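You operate a simulated robot arm through the tools that you are given. There is no shell and no other tool. Be economical: measure what you need, move in short steps, check, and stop when the job is done.

The job below is to be done with a simulated robot arm. You get a single attempt, and the scene is never put back.

## Task
Take the link bar and put it on the brown belt loop on the flat end of the bench.

Only the result counts: the job must be done as asked and must still hold three seconds after the hand-in. Knocking over, shifting, dropping, spilling or breaking anything else fails it.

## Robot
A 7-joint arm with a two-finger parallel gripper, fixed in place. Base frame: the origin is at the foot of the arm, x ahead of it, y to its left, z up; the work surface is at about z = 0. Units: mm, rad, N and s.
With the tool pointing down near the work surface it reaches from about 240 to 620 mm from the base axis. Its first joint turns from -1.152 to 1.152 rad. Payload 2.6 kg.
Tool frame: the origin (TCP) lies between the finger pads and is the grasp point; the fingertips stand 30 mm ahead of it; z points along the fingers, y is the line along which they close. The gripper opens to 94 mm. The fingers are 28 mm wide and 10 mm thick; the gripper's body (50 by 96 mm) begins 55 mm behind the TCP.
Orientation is that of the tool frame in the base frame, as [roll, pitch, yaw] about the fixed x, y, z axes, in that order (R = Rz(yaw) Ry(pitch) Rx(roll)). With the fingers straight down and closing along the base's y, the tool's x points along the base's -x, its y along +y and its z along -z.

## Interface
- The arm moves only by the tool arm_command. Its argument "plan" is a list of rows, each a list of 7 numbers: the shift along the base's x, y, z in cm, then the turn, a rotation vector about the base's x, y, z in rad, then the gripper command, from -1 (shut) to 1 (fully open), values between in proportion. In form: [[dx, dy, dz, wx, wy, wz, jaw], ...]. A call has 1 to 8 rows; each row is the pose to reach, as a shift and turn from the pose commanded when the call began. A row lasts 0.2 s, in which the tool goes at most 50 mm and 0.15 rad; a call with a longer step from one row to the next is refused whole, and so is a gripper value outside its range. Where a pose cannot be reached the arm comes as near as it can. A force on the tool above 40 N (or 10 N above the force at the start of the call, whichever is more), or a blocked arm, ends the call early, and 0.2 s more pass. The fingers move at their own pace (about 72 mm/s each) and stop on an object; they squeeze with about 38 N. The grip force told is the motor's: it shows also when the fingers shut on nothing. Time passes only in rows, and 0.2 s behind the last, so rows that repeat a pose let the fingers close. It gives the time, the measured TCP pose, the force on the tool (base axes), the opening and the grip force at its end, in the units of the frame above (readings bear some noise), and new pictures: "show" is both (left out), scene, wrist or none.
- Cameras (640 x 400 px; columns grow to the right, rows downward): "scene" is fixed at [26.7, 423.4, 564.2]; the picture's right is [-0.84, -0.54, 0.00], its down [-0.30, 0.47, -0.83] and it looks along [0.45, -0.70, -0.55] (base axes); focal length 358 px, centre (320, 200). "wrist" rides on the gripper at [-37, 0, -58] in the tool frame; the picture's right is [0.00, -1.00, 0.00], its down [0.97, 0.00, -0.24] and it looks along [0.24, 0.00, 0.97] (tool axes); focal length 218 px, centre (320, 200).
- pixel_to_xyz(camera, pixels): for up to 12 pixels [column, row] of the newest picture of that camera ("zoom" is the newest enlarged one), the place [x, y, z] in the base frame of the surface seen there, good to about 2 mm. The clock stands still meanwhile.
- zoom(camera, box): a new picture of the part [left, top, right, bottom] of that camera's present view, enlarged. The clock stands still meanwhile.
- job_done(): hands the job in; it is judged then, once.

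Go step by step. Measure first, check grasps and placings, and put right what went wrong. The budget is 60 turns and 150 pictures, counting those below and the enlarged ones. Unless the task says otherwise, let go and move clear before handing in, and close with one line.

The tools are called as a command line: name --pt "numbers of a row" for each row, then --argument value for the rest, lists and objects as JSON in quotes. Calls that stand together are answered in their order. arm_command: Moves the arm, as the interface text tells. Its arguments: {"type":"object","properties":{"plan":{"type":"array"},"show":{"type":"string","enum":["both","scene","wrist","none"]}},"required":["plan"]} The other tools are called the same way: pixel_to_xyz (camera, pixels) gives the place of the surface under pixels of a picture; zoom (camera, box) takes an enlarged picture of a part of a camera's view; job_done () hands the job in.

At the start:

```text
time: 0.0
eef_pos: [301.7, -147.7, 259.1]
tool_rot: [-3.141, 0.001, -3.141]
wrist_force: [1.1, -0.8, -0.3]
width: 94.1
finger_force: 0.1
```

scene: 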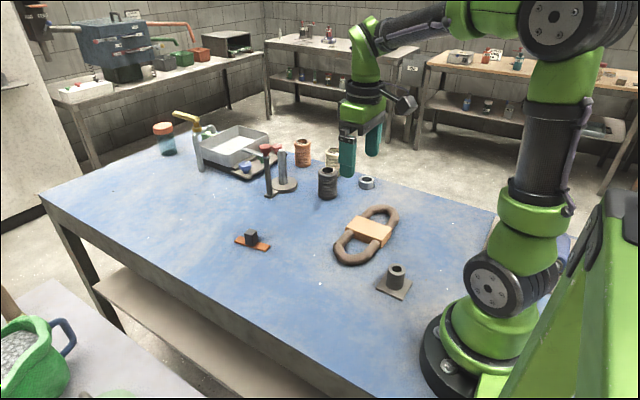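
wrist: 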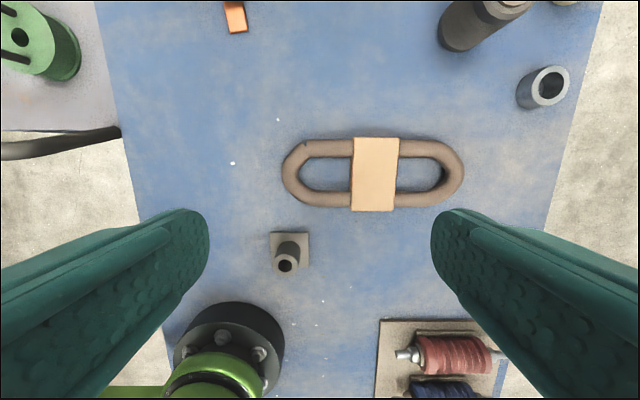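

The pictures show a brown loop with a tan block at scene (367,235), and a small orange bar with a dark knob at (252,240). I will zoom in on the bench before choosing.

zoom --camera "scene" --box '[220, 190, 420, 315]'

zoom --camera "scene" --box '[140, 100, 400, 262]'

zoom --camera "wrist" --box '[160, 100, 540, 338]'

```text
3.20 times, centred on (320, 252) of scene
```

zoom: 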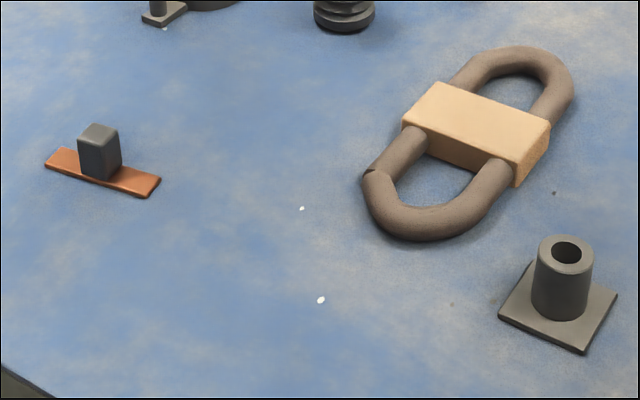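

```text
2.46 times, centred on (270, 181) of scene
```

zoom: 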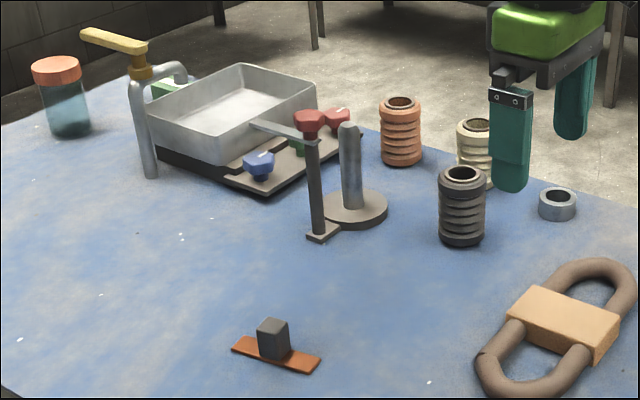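

```text
1.68 times, centred on (350, 219) of wrist
```

zoom: 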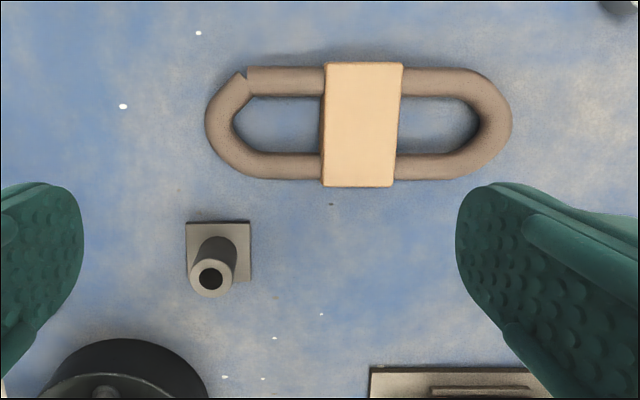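

The knobbed orange bar looks like the link bar, but the target is unclear: there is also a plate with red and blue rolls at wrist (440,360), partly out of view. I will measure and look at that next.

zoom --camera "wrist" --box '[360, 300, 520, 400]'

zoom --camera "scene" --box '[460, 190, 640, 302]'

pixel_to_xyz --camera "scene" --pixels '[[252, 233], [236, 239], [268, 248], [367, 230], [348, 260], [388, 212], [328, 170], [303, 141], [280, 186], [398, 268], [55, 205], [320, 284]]'

pixel_to_xyz --camera "wrist" --pixels '[[285, 175], [461, 175], [375, 140], [375, 208], [375, 175], [300, 150], [300, 195], [325, 175], [425, 175], [235, 20], [386, 330], [450, 355]]'

```text
4.00 times, centred on (440, 350) of wrist
```

zoom: 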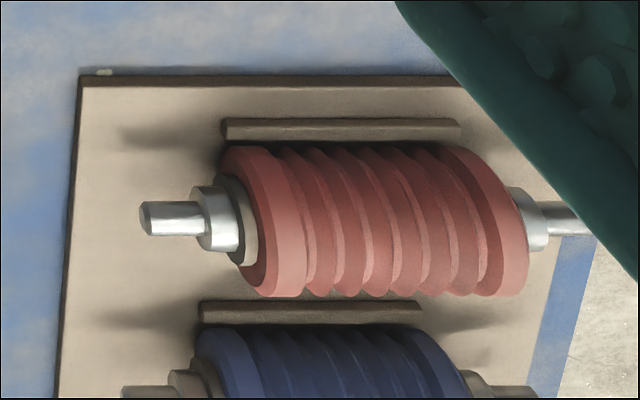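

```text
3.56 times, centred on (550, 246) of scene
```

zoom: 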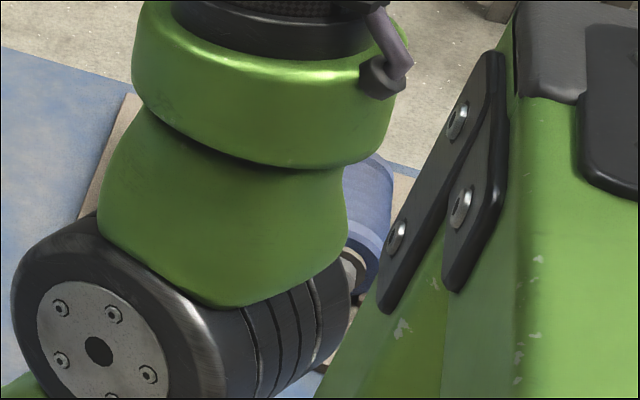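

```text
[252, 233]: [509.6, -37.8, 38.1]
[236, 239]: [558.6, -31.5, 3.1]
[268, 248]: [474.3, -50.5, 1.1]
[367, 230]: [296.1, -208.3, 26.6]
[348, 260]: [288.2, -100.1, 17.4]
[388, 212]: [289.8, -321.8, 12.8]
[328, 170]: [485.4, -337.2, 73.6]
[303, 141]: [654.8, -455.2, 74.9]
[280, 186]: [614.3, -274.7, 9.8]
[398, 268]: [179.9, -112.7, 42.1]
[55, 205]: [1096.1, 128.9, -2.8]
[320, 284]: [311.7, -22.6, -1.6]
```

```text
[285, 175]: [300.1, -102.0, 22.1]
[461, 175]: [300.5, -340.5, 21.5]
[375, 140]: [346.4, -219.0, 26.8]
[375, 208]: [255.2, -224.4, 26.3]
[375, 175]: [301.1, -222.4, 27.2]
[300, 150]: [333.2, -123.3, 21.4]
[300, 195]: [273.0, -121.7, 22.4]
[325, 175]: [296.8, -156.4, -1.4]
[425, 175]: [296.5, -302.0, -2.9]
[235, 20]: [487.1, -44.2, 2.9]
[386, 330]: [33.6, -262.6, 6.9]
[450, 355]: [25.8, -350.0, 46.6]
```

The bar is about 86 mm long, centred near (515,-41), with its knob top at z≈38. The brown loop runs from y≈-340 to -100 at x≈300, and its tan flat is at z≈27. I will move above the bar for a close look.

arm_command --pt "3.5 2.1 0 0 0 0.05 1" --pt "7 4.2 0 0 0 0.1 1" --pt "10.5 6.3 0 0 0 0.15 1" --pt "14 8.4 0 0 0 0.2 1" --pt "18 10.7 0 0 0 0.22 1" --pt "18 10.7 0 0 0 0.22 1"

```text
time: 1.4
eef_pos: [482.3, -37.4, 259.0]
tool_rot: [-3.141, 0.0, -2.92]
wrist_force: [-0.1, 0.2, -0.9]
width: 94.1
finger_force: 0.0
```

scene: 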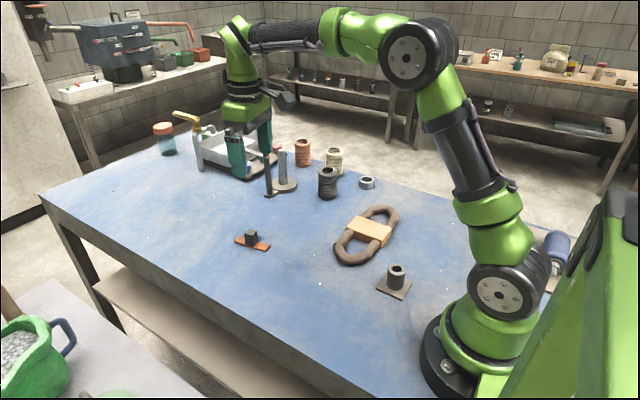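
wrist: 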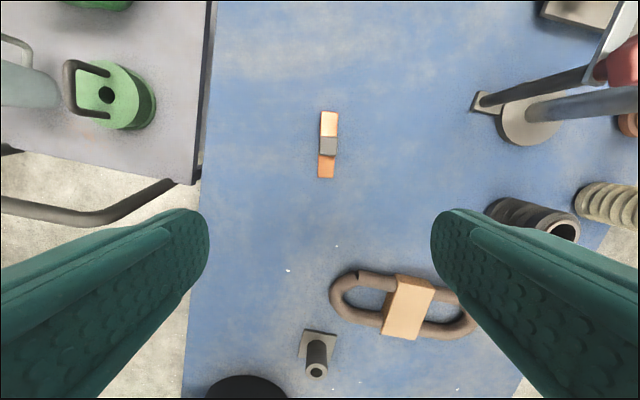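

The bar stands upright at wrist (328,145), so the yaw fits. I will zoom in and measure it.

zoom --camera "wrist" --box '[264, 100, 392, 180]'

zoom --camera "scene" --box '[320, 195, 416, 275]'

pixel_to_xyz --camera "wrist" --pixels '[[328, 113], [327, 176], [328, 146], [321, 146], [335, 146], [328, 138], [322, 120], [336, 120], [320, 172], [334, 172], [406, 305]]'

```text
5.00 times, centred on (328, 140) of wrist
```

zoom: 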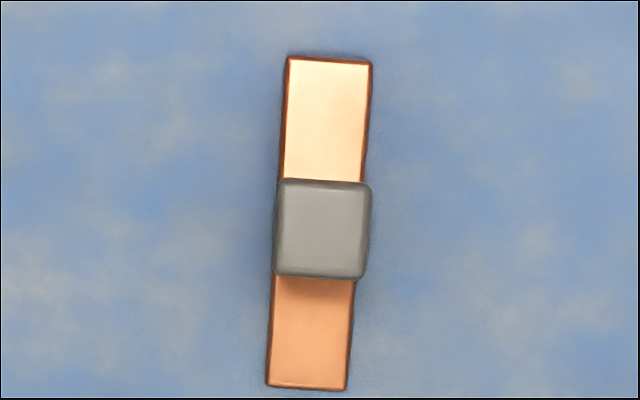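

```text
5.00 times, centred on (368, 235) of scene
```

zoom: 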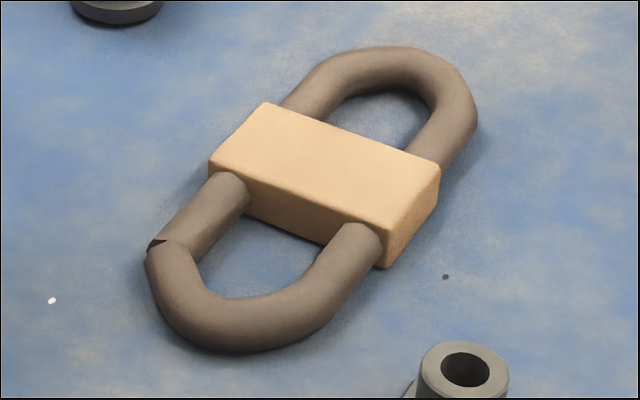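

```text
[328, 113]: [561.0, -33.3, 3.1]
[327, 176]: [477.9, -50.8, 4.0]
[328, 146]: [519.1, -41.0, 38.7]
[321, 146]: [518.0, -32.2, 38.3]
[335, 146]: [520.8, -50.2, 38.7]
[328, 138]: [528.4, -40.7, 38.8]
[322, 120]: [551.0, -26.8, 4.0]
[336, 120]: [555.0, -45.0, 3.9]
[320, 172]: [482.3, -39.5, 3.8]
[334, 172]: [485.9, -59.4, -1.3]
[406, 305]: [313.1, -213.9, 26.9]
```

The knob is centred at (519,-41), 22 mm square with its top at z≈38.5, and the bar's yaw is about 0.17. I will move over it and come part way down.

arm_command --pt "3.7 0 -2 0 0 -0.05 1" --pt "3.7 0 -6.5 0 0 -0.05 1" --pt "3.7 0 -11 0 0 -0.05 1" --pt "3.7 0 -15 0 0 -0.05 1" --pt "3.7 0 -15 0 0 -0.05 1" --pt "3.7 0 -15 0 0 -0.05 1"

```text
time: 2.8
eef_pos: [513.1, -39.0, 108.6]
tool_rot: [-3.141, 0.001, -2.972]
wrist_force: [-0.1, -0.1, -0.3]
width: 94.0
finger_force: 0.0
```

scene: 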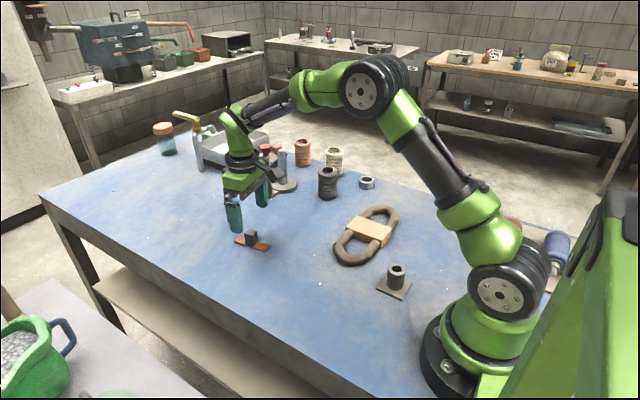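
wrist: 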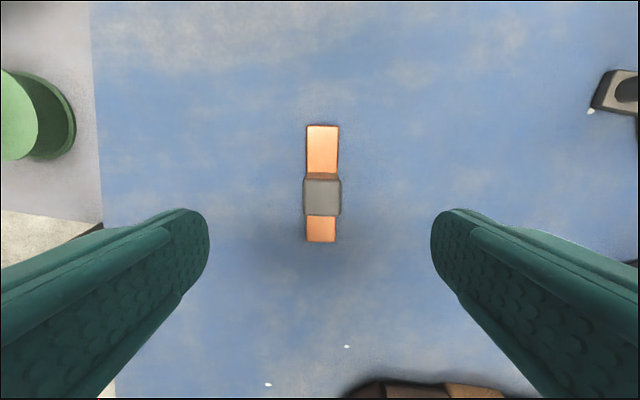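

The TCP reads (513,-39), a few mm short, and the knob is central at wrist (321,196). I will measure again at this closer range.

pixel_to_xyz --camera "wrist" --pixels '[[321, 196], [306, 196], [338, 196], [321, 182], [321, 211], [322, 128], [321, 238]]'

arm_command --pt "0 0 0 0 0 0 1" --show "none"

```text
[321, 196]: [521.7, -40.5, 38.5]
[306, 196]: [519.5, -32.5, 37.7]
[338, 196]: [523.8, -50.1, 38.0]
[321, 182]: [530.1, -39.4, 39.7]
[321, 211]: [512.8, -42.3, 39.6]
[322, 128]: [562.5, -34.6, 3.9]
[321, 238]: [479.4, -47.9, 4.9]
```

```text
time: 3.2
eef_pos: [513.6, -40.8, 109.5]
tool_rot: [3.141, -0.001, -2.971]
wrist_force: [0.2, -0.6, -0.1]
width: 94.1
finger_force: 0.0
```

The knob is at (521,-41) and the TCP is about 7 mm short in x. I will correct that, descend to z≈36 and close.

arm_command --pt "0.75 0 -3 0 0 0 0.5" --pt "0.75 0 -6 0 0 0 0.3" --pt "0.75 0 -7.3 0 0 0 0.2" --pt "0.75 0 -7.3 0 0 0 0.2"

```text
time: 4.2
eef_pos: [526.6, -40.3, 36.0]
tool_rot: [-3.141, 0.0, -2.971]
wrist_force: [-0.8, 0.1, -0.6]
width: 56.2
finger_force: 0.0
```

scene: 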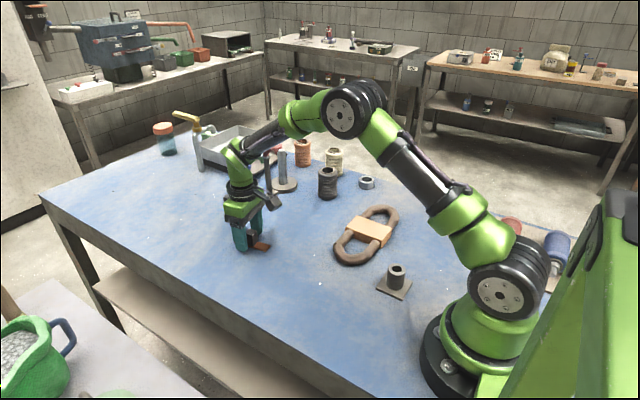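
wrist: 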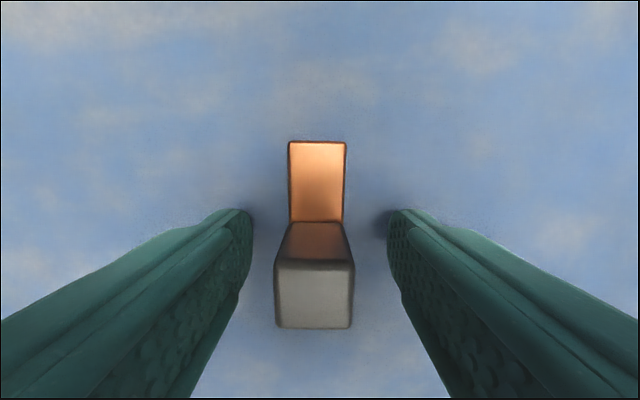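

The TCP is about 5 mm past the knob in x, with the fingers straddling it cleanly. I will back off slightly and close.

arm_command --pt "-0.45 0.1 0 0 0 0 0.2" --pt "-0.45 0.1 0 0 0 0 -0.4" --pt "-0.45 0.1 0 0 0 0 -1" --pt "-0.45 0.1 0 0 0 0 -1" --pt "-0.45 0.1 0 0 0 0 -1"

```text
time: 5.4
eef_pos: [520.4, -38.4, 36.1]
tool_rot: [-3.141, 0.001, -2.97]
wrist_force: [0.2, 0.0, 0.0]
width: 27.7
finger_force: 38.3
```

scene: 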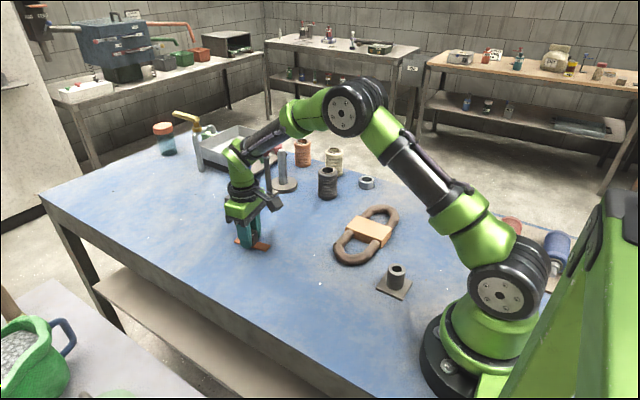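
wrist: 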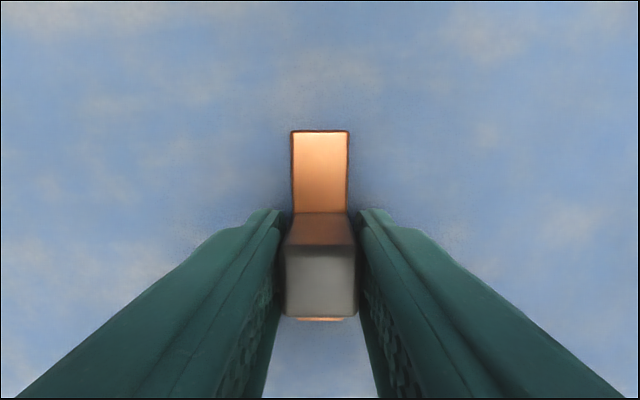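

The grip holds at 27.7 mm and 38 N. I will lift and check.

arm_command --pt "0 0 2 0 0 0 -1" --pt "0 0 6 0 0 0 -1" --pt "0 0 10 0 0 0 -1" --pt "-4 0 13 0 0 0 -1" --pt "-8 -2 15 0 0 0 -1" --pt "-8 -2 15 0 0 0 -1"

```text
time: 6.8
eef_pos: [441.0, -59.7, 185.0]
tool_rot: [3.141, -0.001, -2.97]
wrist_force: [-0.5, 1.1, -0.9]
width: 27.7
finger_force: 38.0
```

scene: 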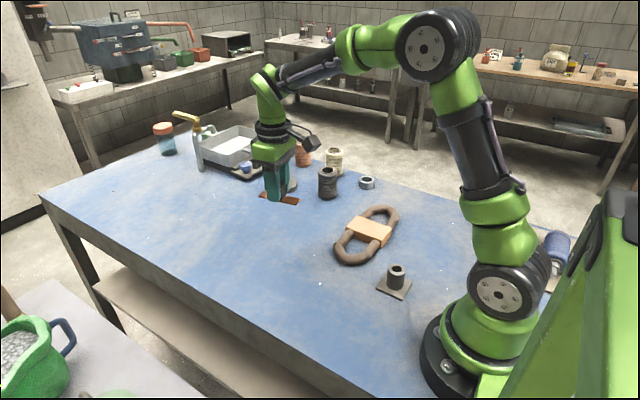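
wrist: 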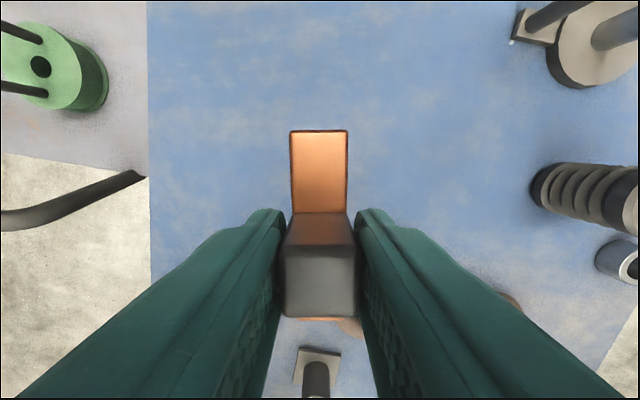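

The bar hangs level and steady. I will carry it to above the tan flat of the loop at about (300,-221) and turn it square.

arm_command --pt "-2.5 -2.8 0 0 0 -0.03 -1" --pt "-5 -5.7 0 0 0 -0.06 -1" --pt "-7.5 -8.6 0 0 0 -0.09 -1" --pt "-10 -11.4 0 0 0 -0.12 -1" --pt "-12.5 -14.2 0 0 0 -0.15 -1" --pt "-14.1 -16.1 0 0 0 -0.17 -1" --pt "-14.1 -16.1 0 0 0 -0.17 -1"

```text
time: 8.4
eef_pos: [301.8, -221.7, 186.7]
tool_rot: [-3.141, 0.0, -3.141]
wrist_force: [0.1, -0.8, -0.6]
width: 27.5
finger_force: 37.9
```

scene: 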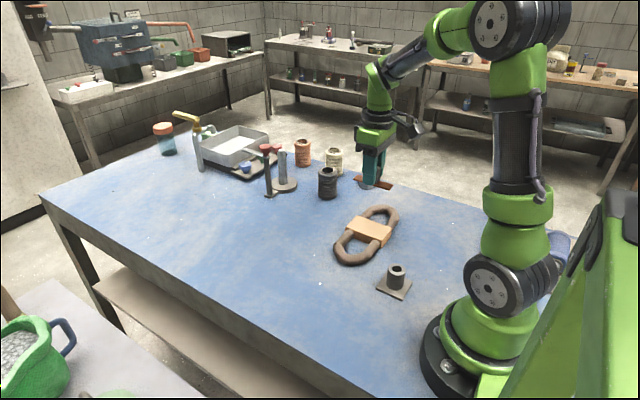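
wrist: 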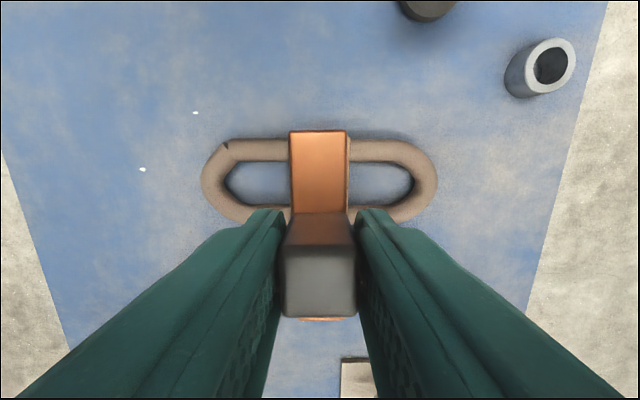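

The bar hovers over the loop, and the tan flat lies under it. Before placing, I will rise and back off once to confirm no second brown loop is hidden by the arm's foot.

arm_command --pt "-1 0 4 0 0 0 -1" --pt "-2 0 8 0 0 0 -1" --pt "-3 0 12 0 0 0 -1" --pt "-4 0 15 0 0 0 -1" --pt "-4 0 15 0 0.15 0 -1" --pt "-4 0 15 0 0.3 0 -1" --pt "-4 0 15 0 0.3 0 -1"

```text
time: 10.0
eef_pos: [261.2, -220.6, 335.8]
tool_rot: [-3.141, -0.303, -3.141]
wrist_force: [0.5, 0.6, -1.1]
width: 27.7
finger_force: 37.6
```

scene: 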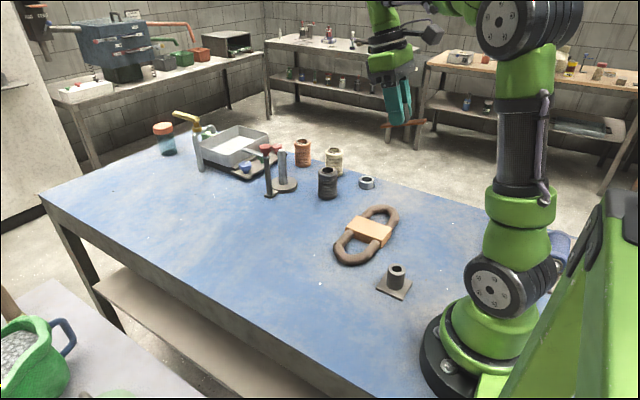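
wrist: 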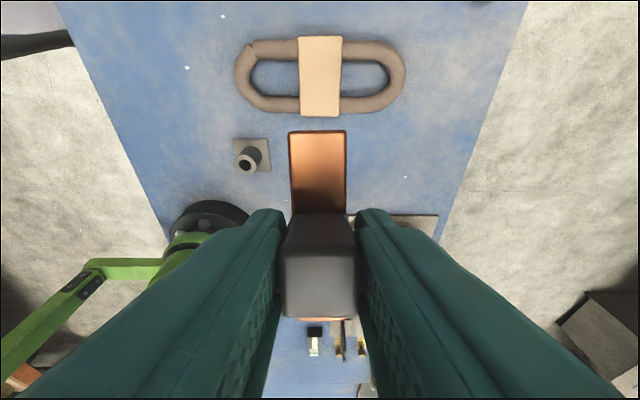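

No other brown loop is in sight. I will measure the tan flat's corners here, at wrist (300,37), (341,38), (300,115) and (339,116), while returning to the hover pose comes next.

pixel_to_xyz --camera "wrist" --pixels '[[301, 40], [340, 40], [302, 113], [337, 113], [320, 39], [320, 114], [301, 76], [339, 76], [320, 76], [250, 48], [270, 48]]'

zoom --camera "wrist" --box '[224, 20, 416, 140]'

```text
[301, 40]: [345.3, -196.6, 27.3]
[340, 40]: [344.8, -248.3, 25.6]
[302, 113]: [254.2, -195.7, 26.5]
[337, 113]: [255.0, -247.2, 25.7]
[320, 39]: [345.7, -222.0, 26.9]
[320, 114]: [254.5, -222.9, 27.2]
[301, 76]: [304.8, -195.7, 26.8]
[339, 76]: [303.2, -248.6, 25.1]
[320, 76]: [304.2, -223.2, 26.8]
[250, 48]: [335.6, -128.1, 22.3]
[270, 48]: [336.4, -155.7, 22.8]
```

```text
3.33 times, centred on (320, 80) of wrist
```

zoom: 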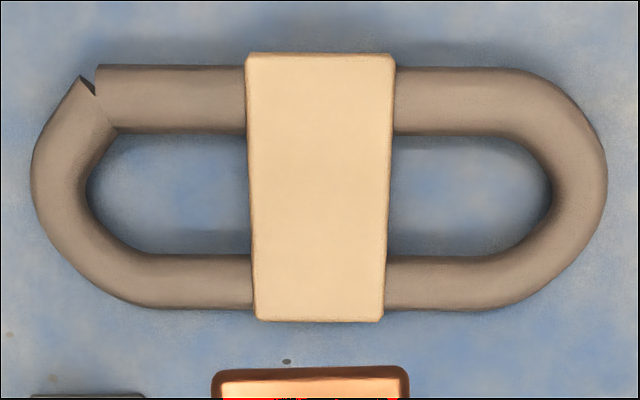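

The flat is 92 × 53 mm, centred at (300,-222) with its top at z≈27, so the bar should touch down at TCP z≈63. I will straighten the tool and go down to just above that.

arm_command --pt "1 0 -2 0 -0.15 0 -1" --pt "3.9 -0.1 -5 0 -0.3 0 -1" --pt "3.9 -0.1 -10 0 -0.3 0 -1" --pt "3.9 -0.1 -15 0 -0.3 0 -1" --pt "3.9 -0.1 -19 0 -0.3 0 -1" --pt "3.9 -0.1 -23 0 -0.3 0 -1" --pt "3.9 -0.1 -25.5 0 -0.3 0 -1" --pt "3.9 -0.1 -25.5 0 -0.3 0 -1"

```text
time: 11.8
eef_pos: [300.5, -221.1, 81.2]
tool_rot: [-3.142, 0.0, -3.141]
wrist_force: [-0.2, -0.4, -1.3]
width: 27.7
finger_force: 38.2
```

scene: 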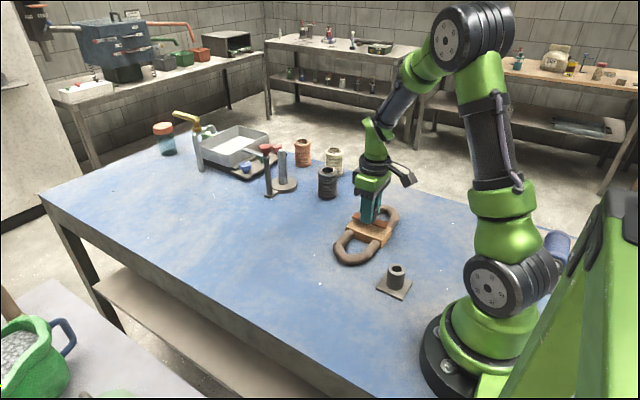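
wrist: 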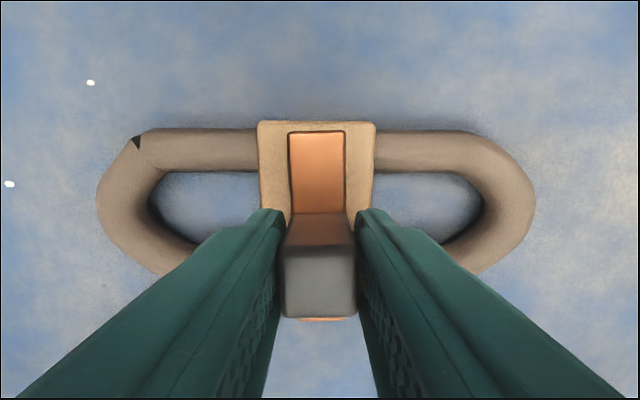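

The bar sits square and centred over the tan flat, about 18 mm above it. I will go down 16 mm and read the force.

arm_command --pt "0 0 -0.8 0 0 0 -1" --pt "0 0 -1.3 0 0 0 -1" --pt "0 0 -1.6 0 0 0 -1" --pt "0 0 -1.6 0 0 0 -1"

zoom --camera "scene" --box '[320, 195, 416, 275]'

```text
time: 12.8
eef_pos: [299.3, -221.0, 64.1]
tool_rot: [3.141, 0.0, -3.141]
wrist_force: [-0.7, -0.4, -1.2]
width: 27.6
finger_force: 37.8
```

scene: 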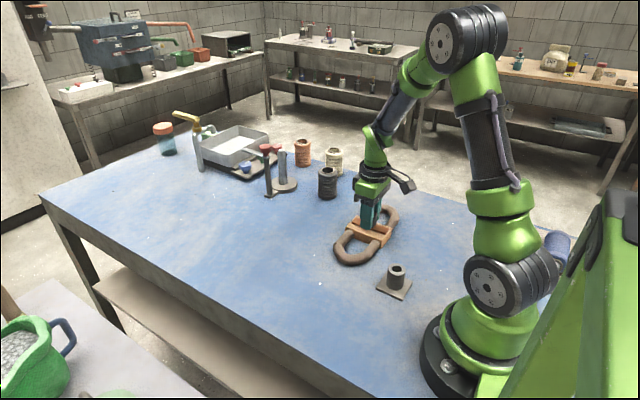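
wrist: 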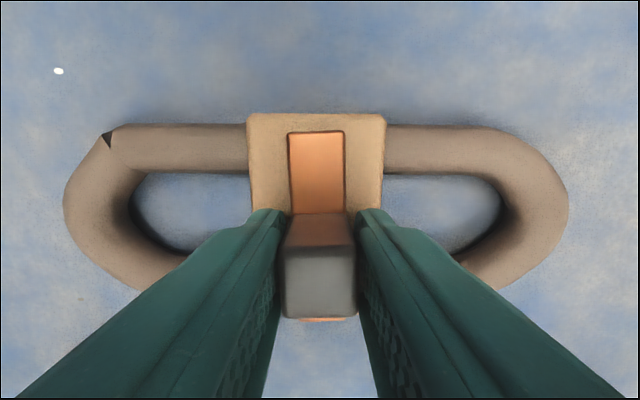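

```text
5.00 times, centred on (368, 235) of scene
```

zoom: 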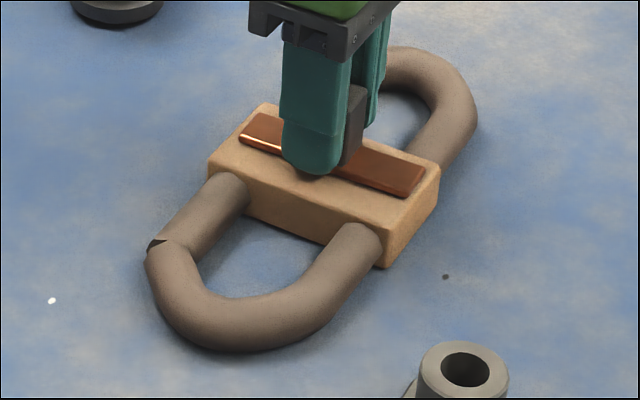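

There is no contact force yet at z≈64. I will ease down another 2 mm.

arm_command --pt "0 0 -0.1 0 0 0 -1" --pt "0 0 -0.2 0 0 0 -1" --pt "0 0 -0.2 0 0 0 -1" --show "none"

```text
time: 13.6
eef_pos: [299.9, -220.9, 62.6]
tool_rot: [-3.14, 0.0, -3.141]
wrist_force: [-0.3, 0.2, -1.0]
width: 27.8
finger_force: 38.5
```

Still no force at z≈62.6. I will go down another 1.5 mm.

arm_command --pt "0 0 -0.08 0 0 0 -1" --pt "0 0 -0.15 0 0 0 -1" --pt "0 0 -0.15 0 0 0 -1" --show "none"

zoom --camera "scene" --box '[336, 205, 400, 255]'

```text
time: 14.4
eef_pos: [299.4, -221.7, 60.8]
tool_rot: [-3.139, 0.002, -3.141]
wrist_force: [-4.3, 1.5, 22.4]
width: 27.3
finger_force: 38.2
```

```text
8.00 times, centred on (368, 230) of scene
```

zoom: 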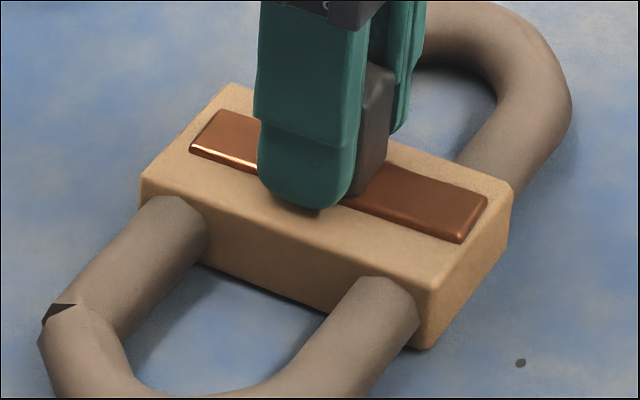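

The bar is in contact, with 22 N upward on the tool. I will ease up 1 mm to take off the load, open slowly, and then lift straight up.

arm_command --pt "0 0 0.1 0 0 0 -1" --pt "0 0 0.1 0 0 0 -0.3" --pt "0 0 0.1 0 0 0 0.1" --pt "0 0 0.1 0 0 0 0.3" --pt "0 0 0.1 0 0 0 0.3" --pt "0 0 3 0 0 0 0.3" --pt "0 0 7 0 0 0 0.3" --pt "0 0 11 0 0 0 0.3"

zoom --camera "scene" --box '[320, 195, 416, 275]'

```text
time: 16.2
eef_pos: [299.7, -220.0, 173.8]
tool_rot: [-3.141, -0.001, -3.14]
wrist_force: [0.7, 0.2, -0.5]
width: 61.2
finger_force: 0.1
```

scene: 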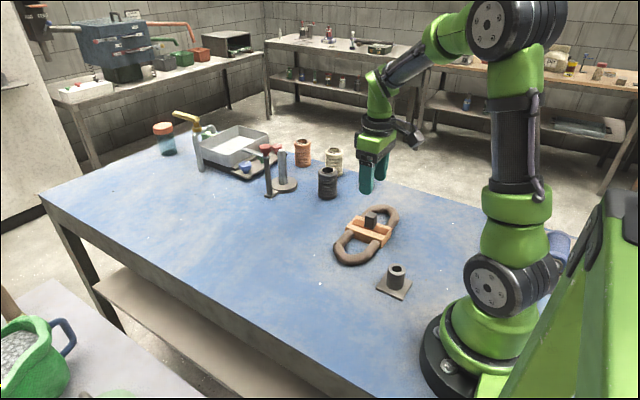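
wrist: 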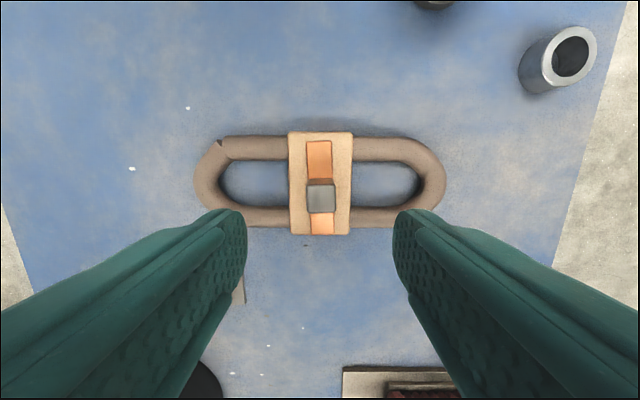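

```text
5.00 times, centred on (368, 235) of scene
```

zoom: 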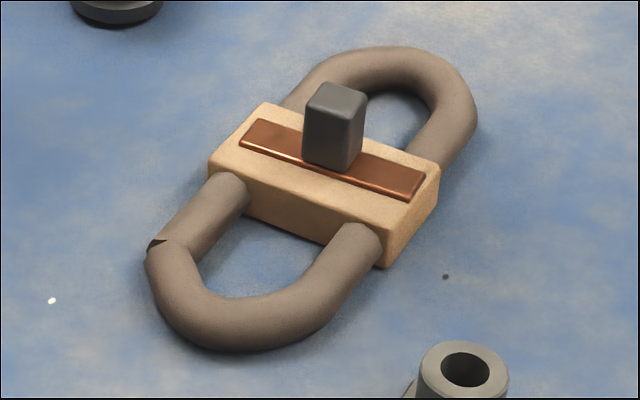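

The bar lies flat and square on the loop's tan flat (wrist (320,188)), the loop has not moved, and the gripper is empty and clear. I will hand in.

job_done

```text
The job is handed in.
```

I put the link bar (the orange bar with the dark knob) on the tan flat of the brown belt loop, let go, moved the arm clear and handed the job in; the last pictures show the bar flat and nothing else moved.
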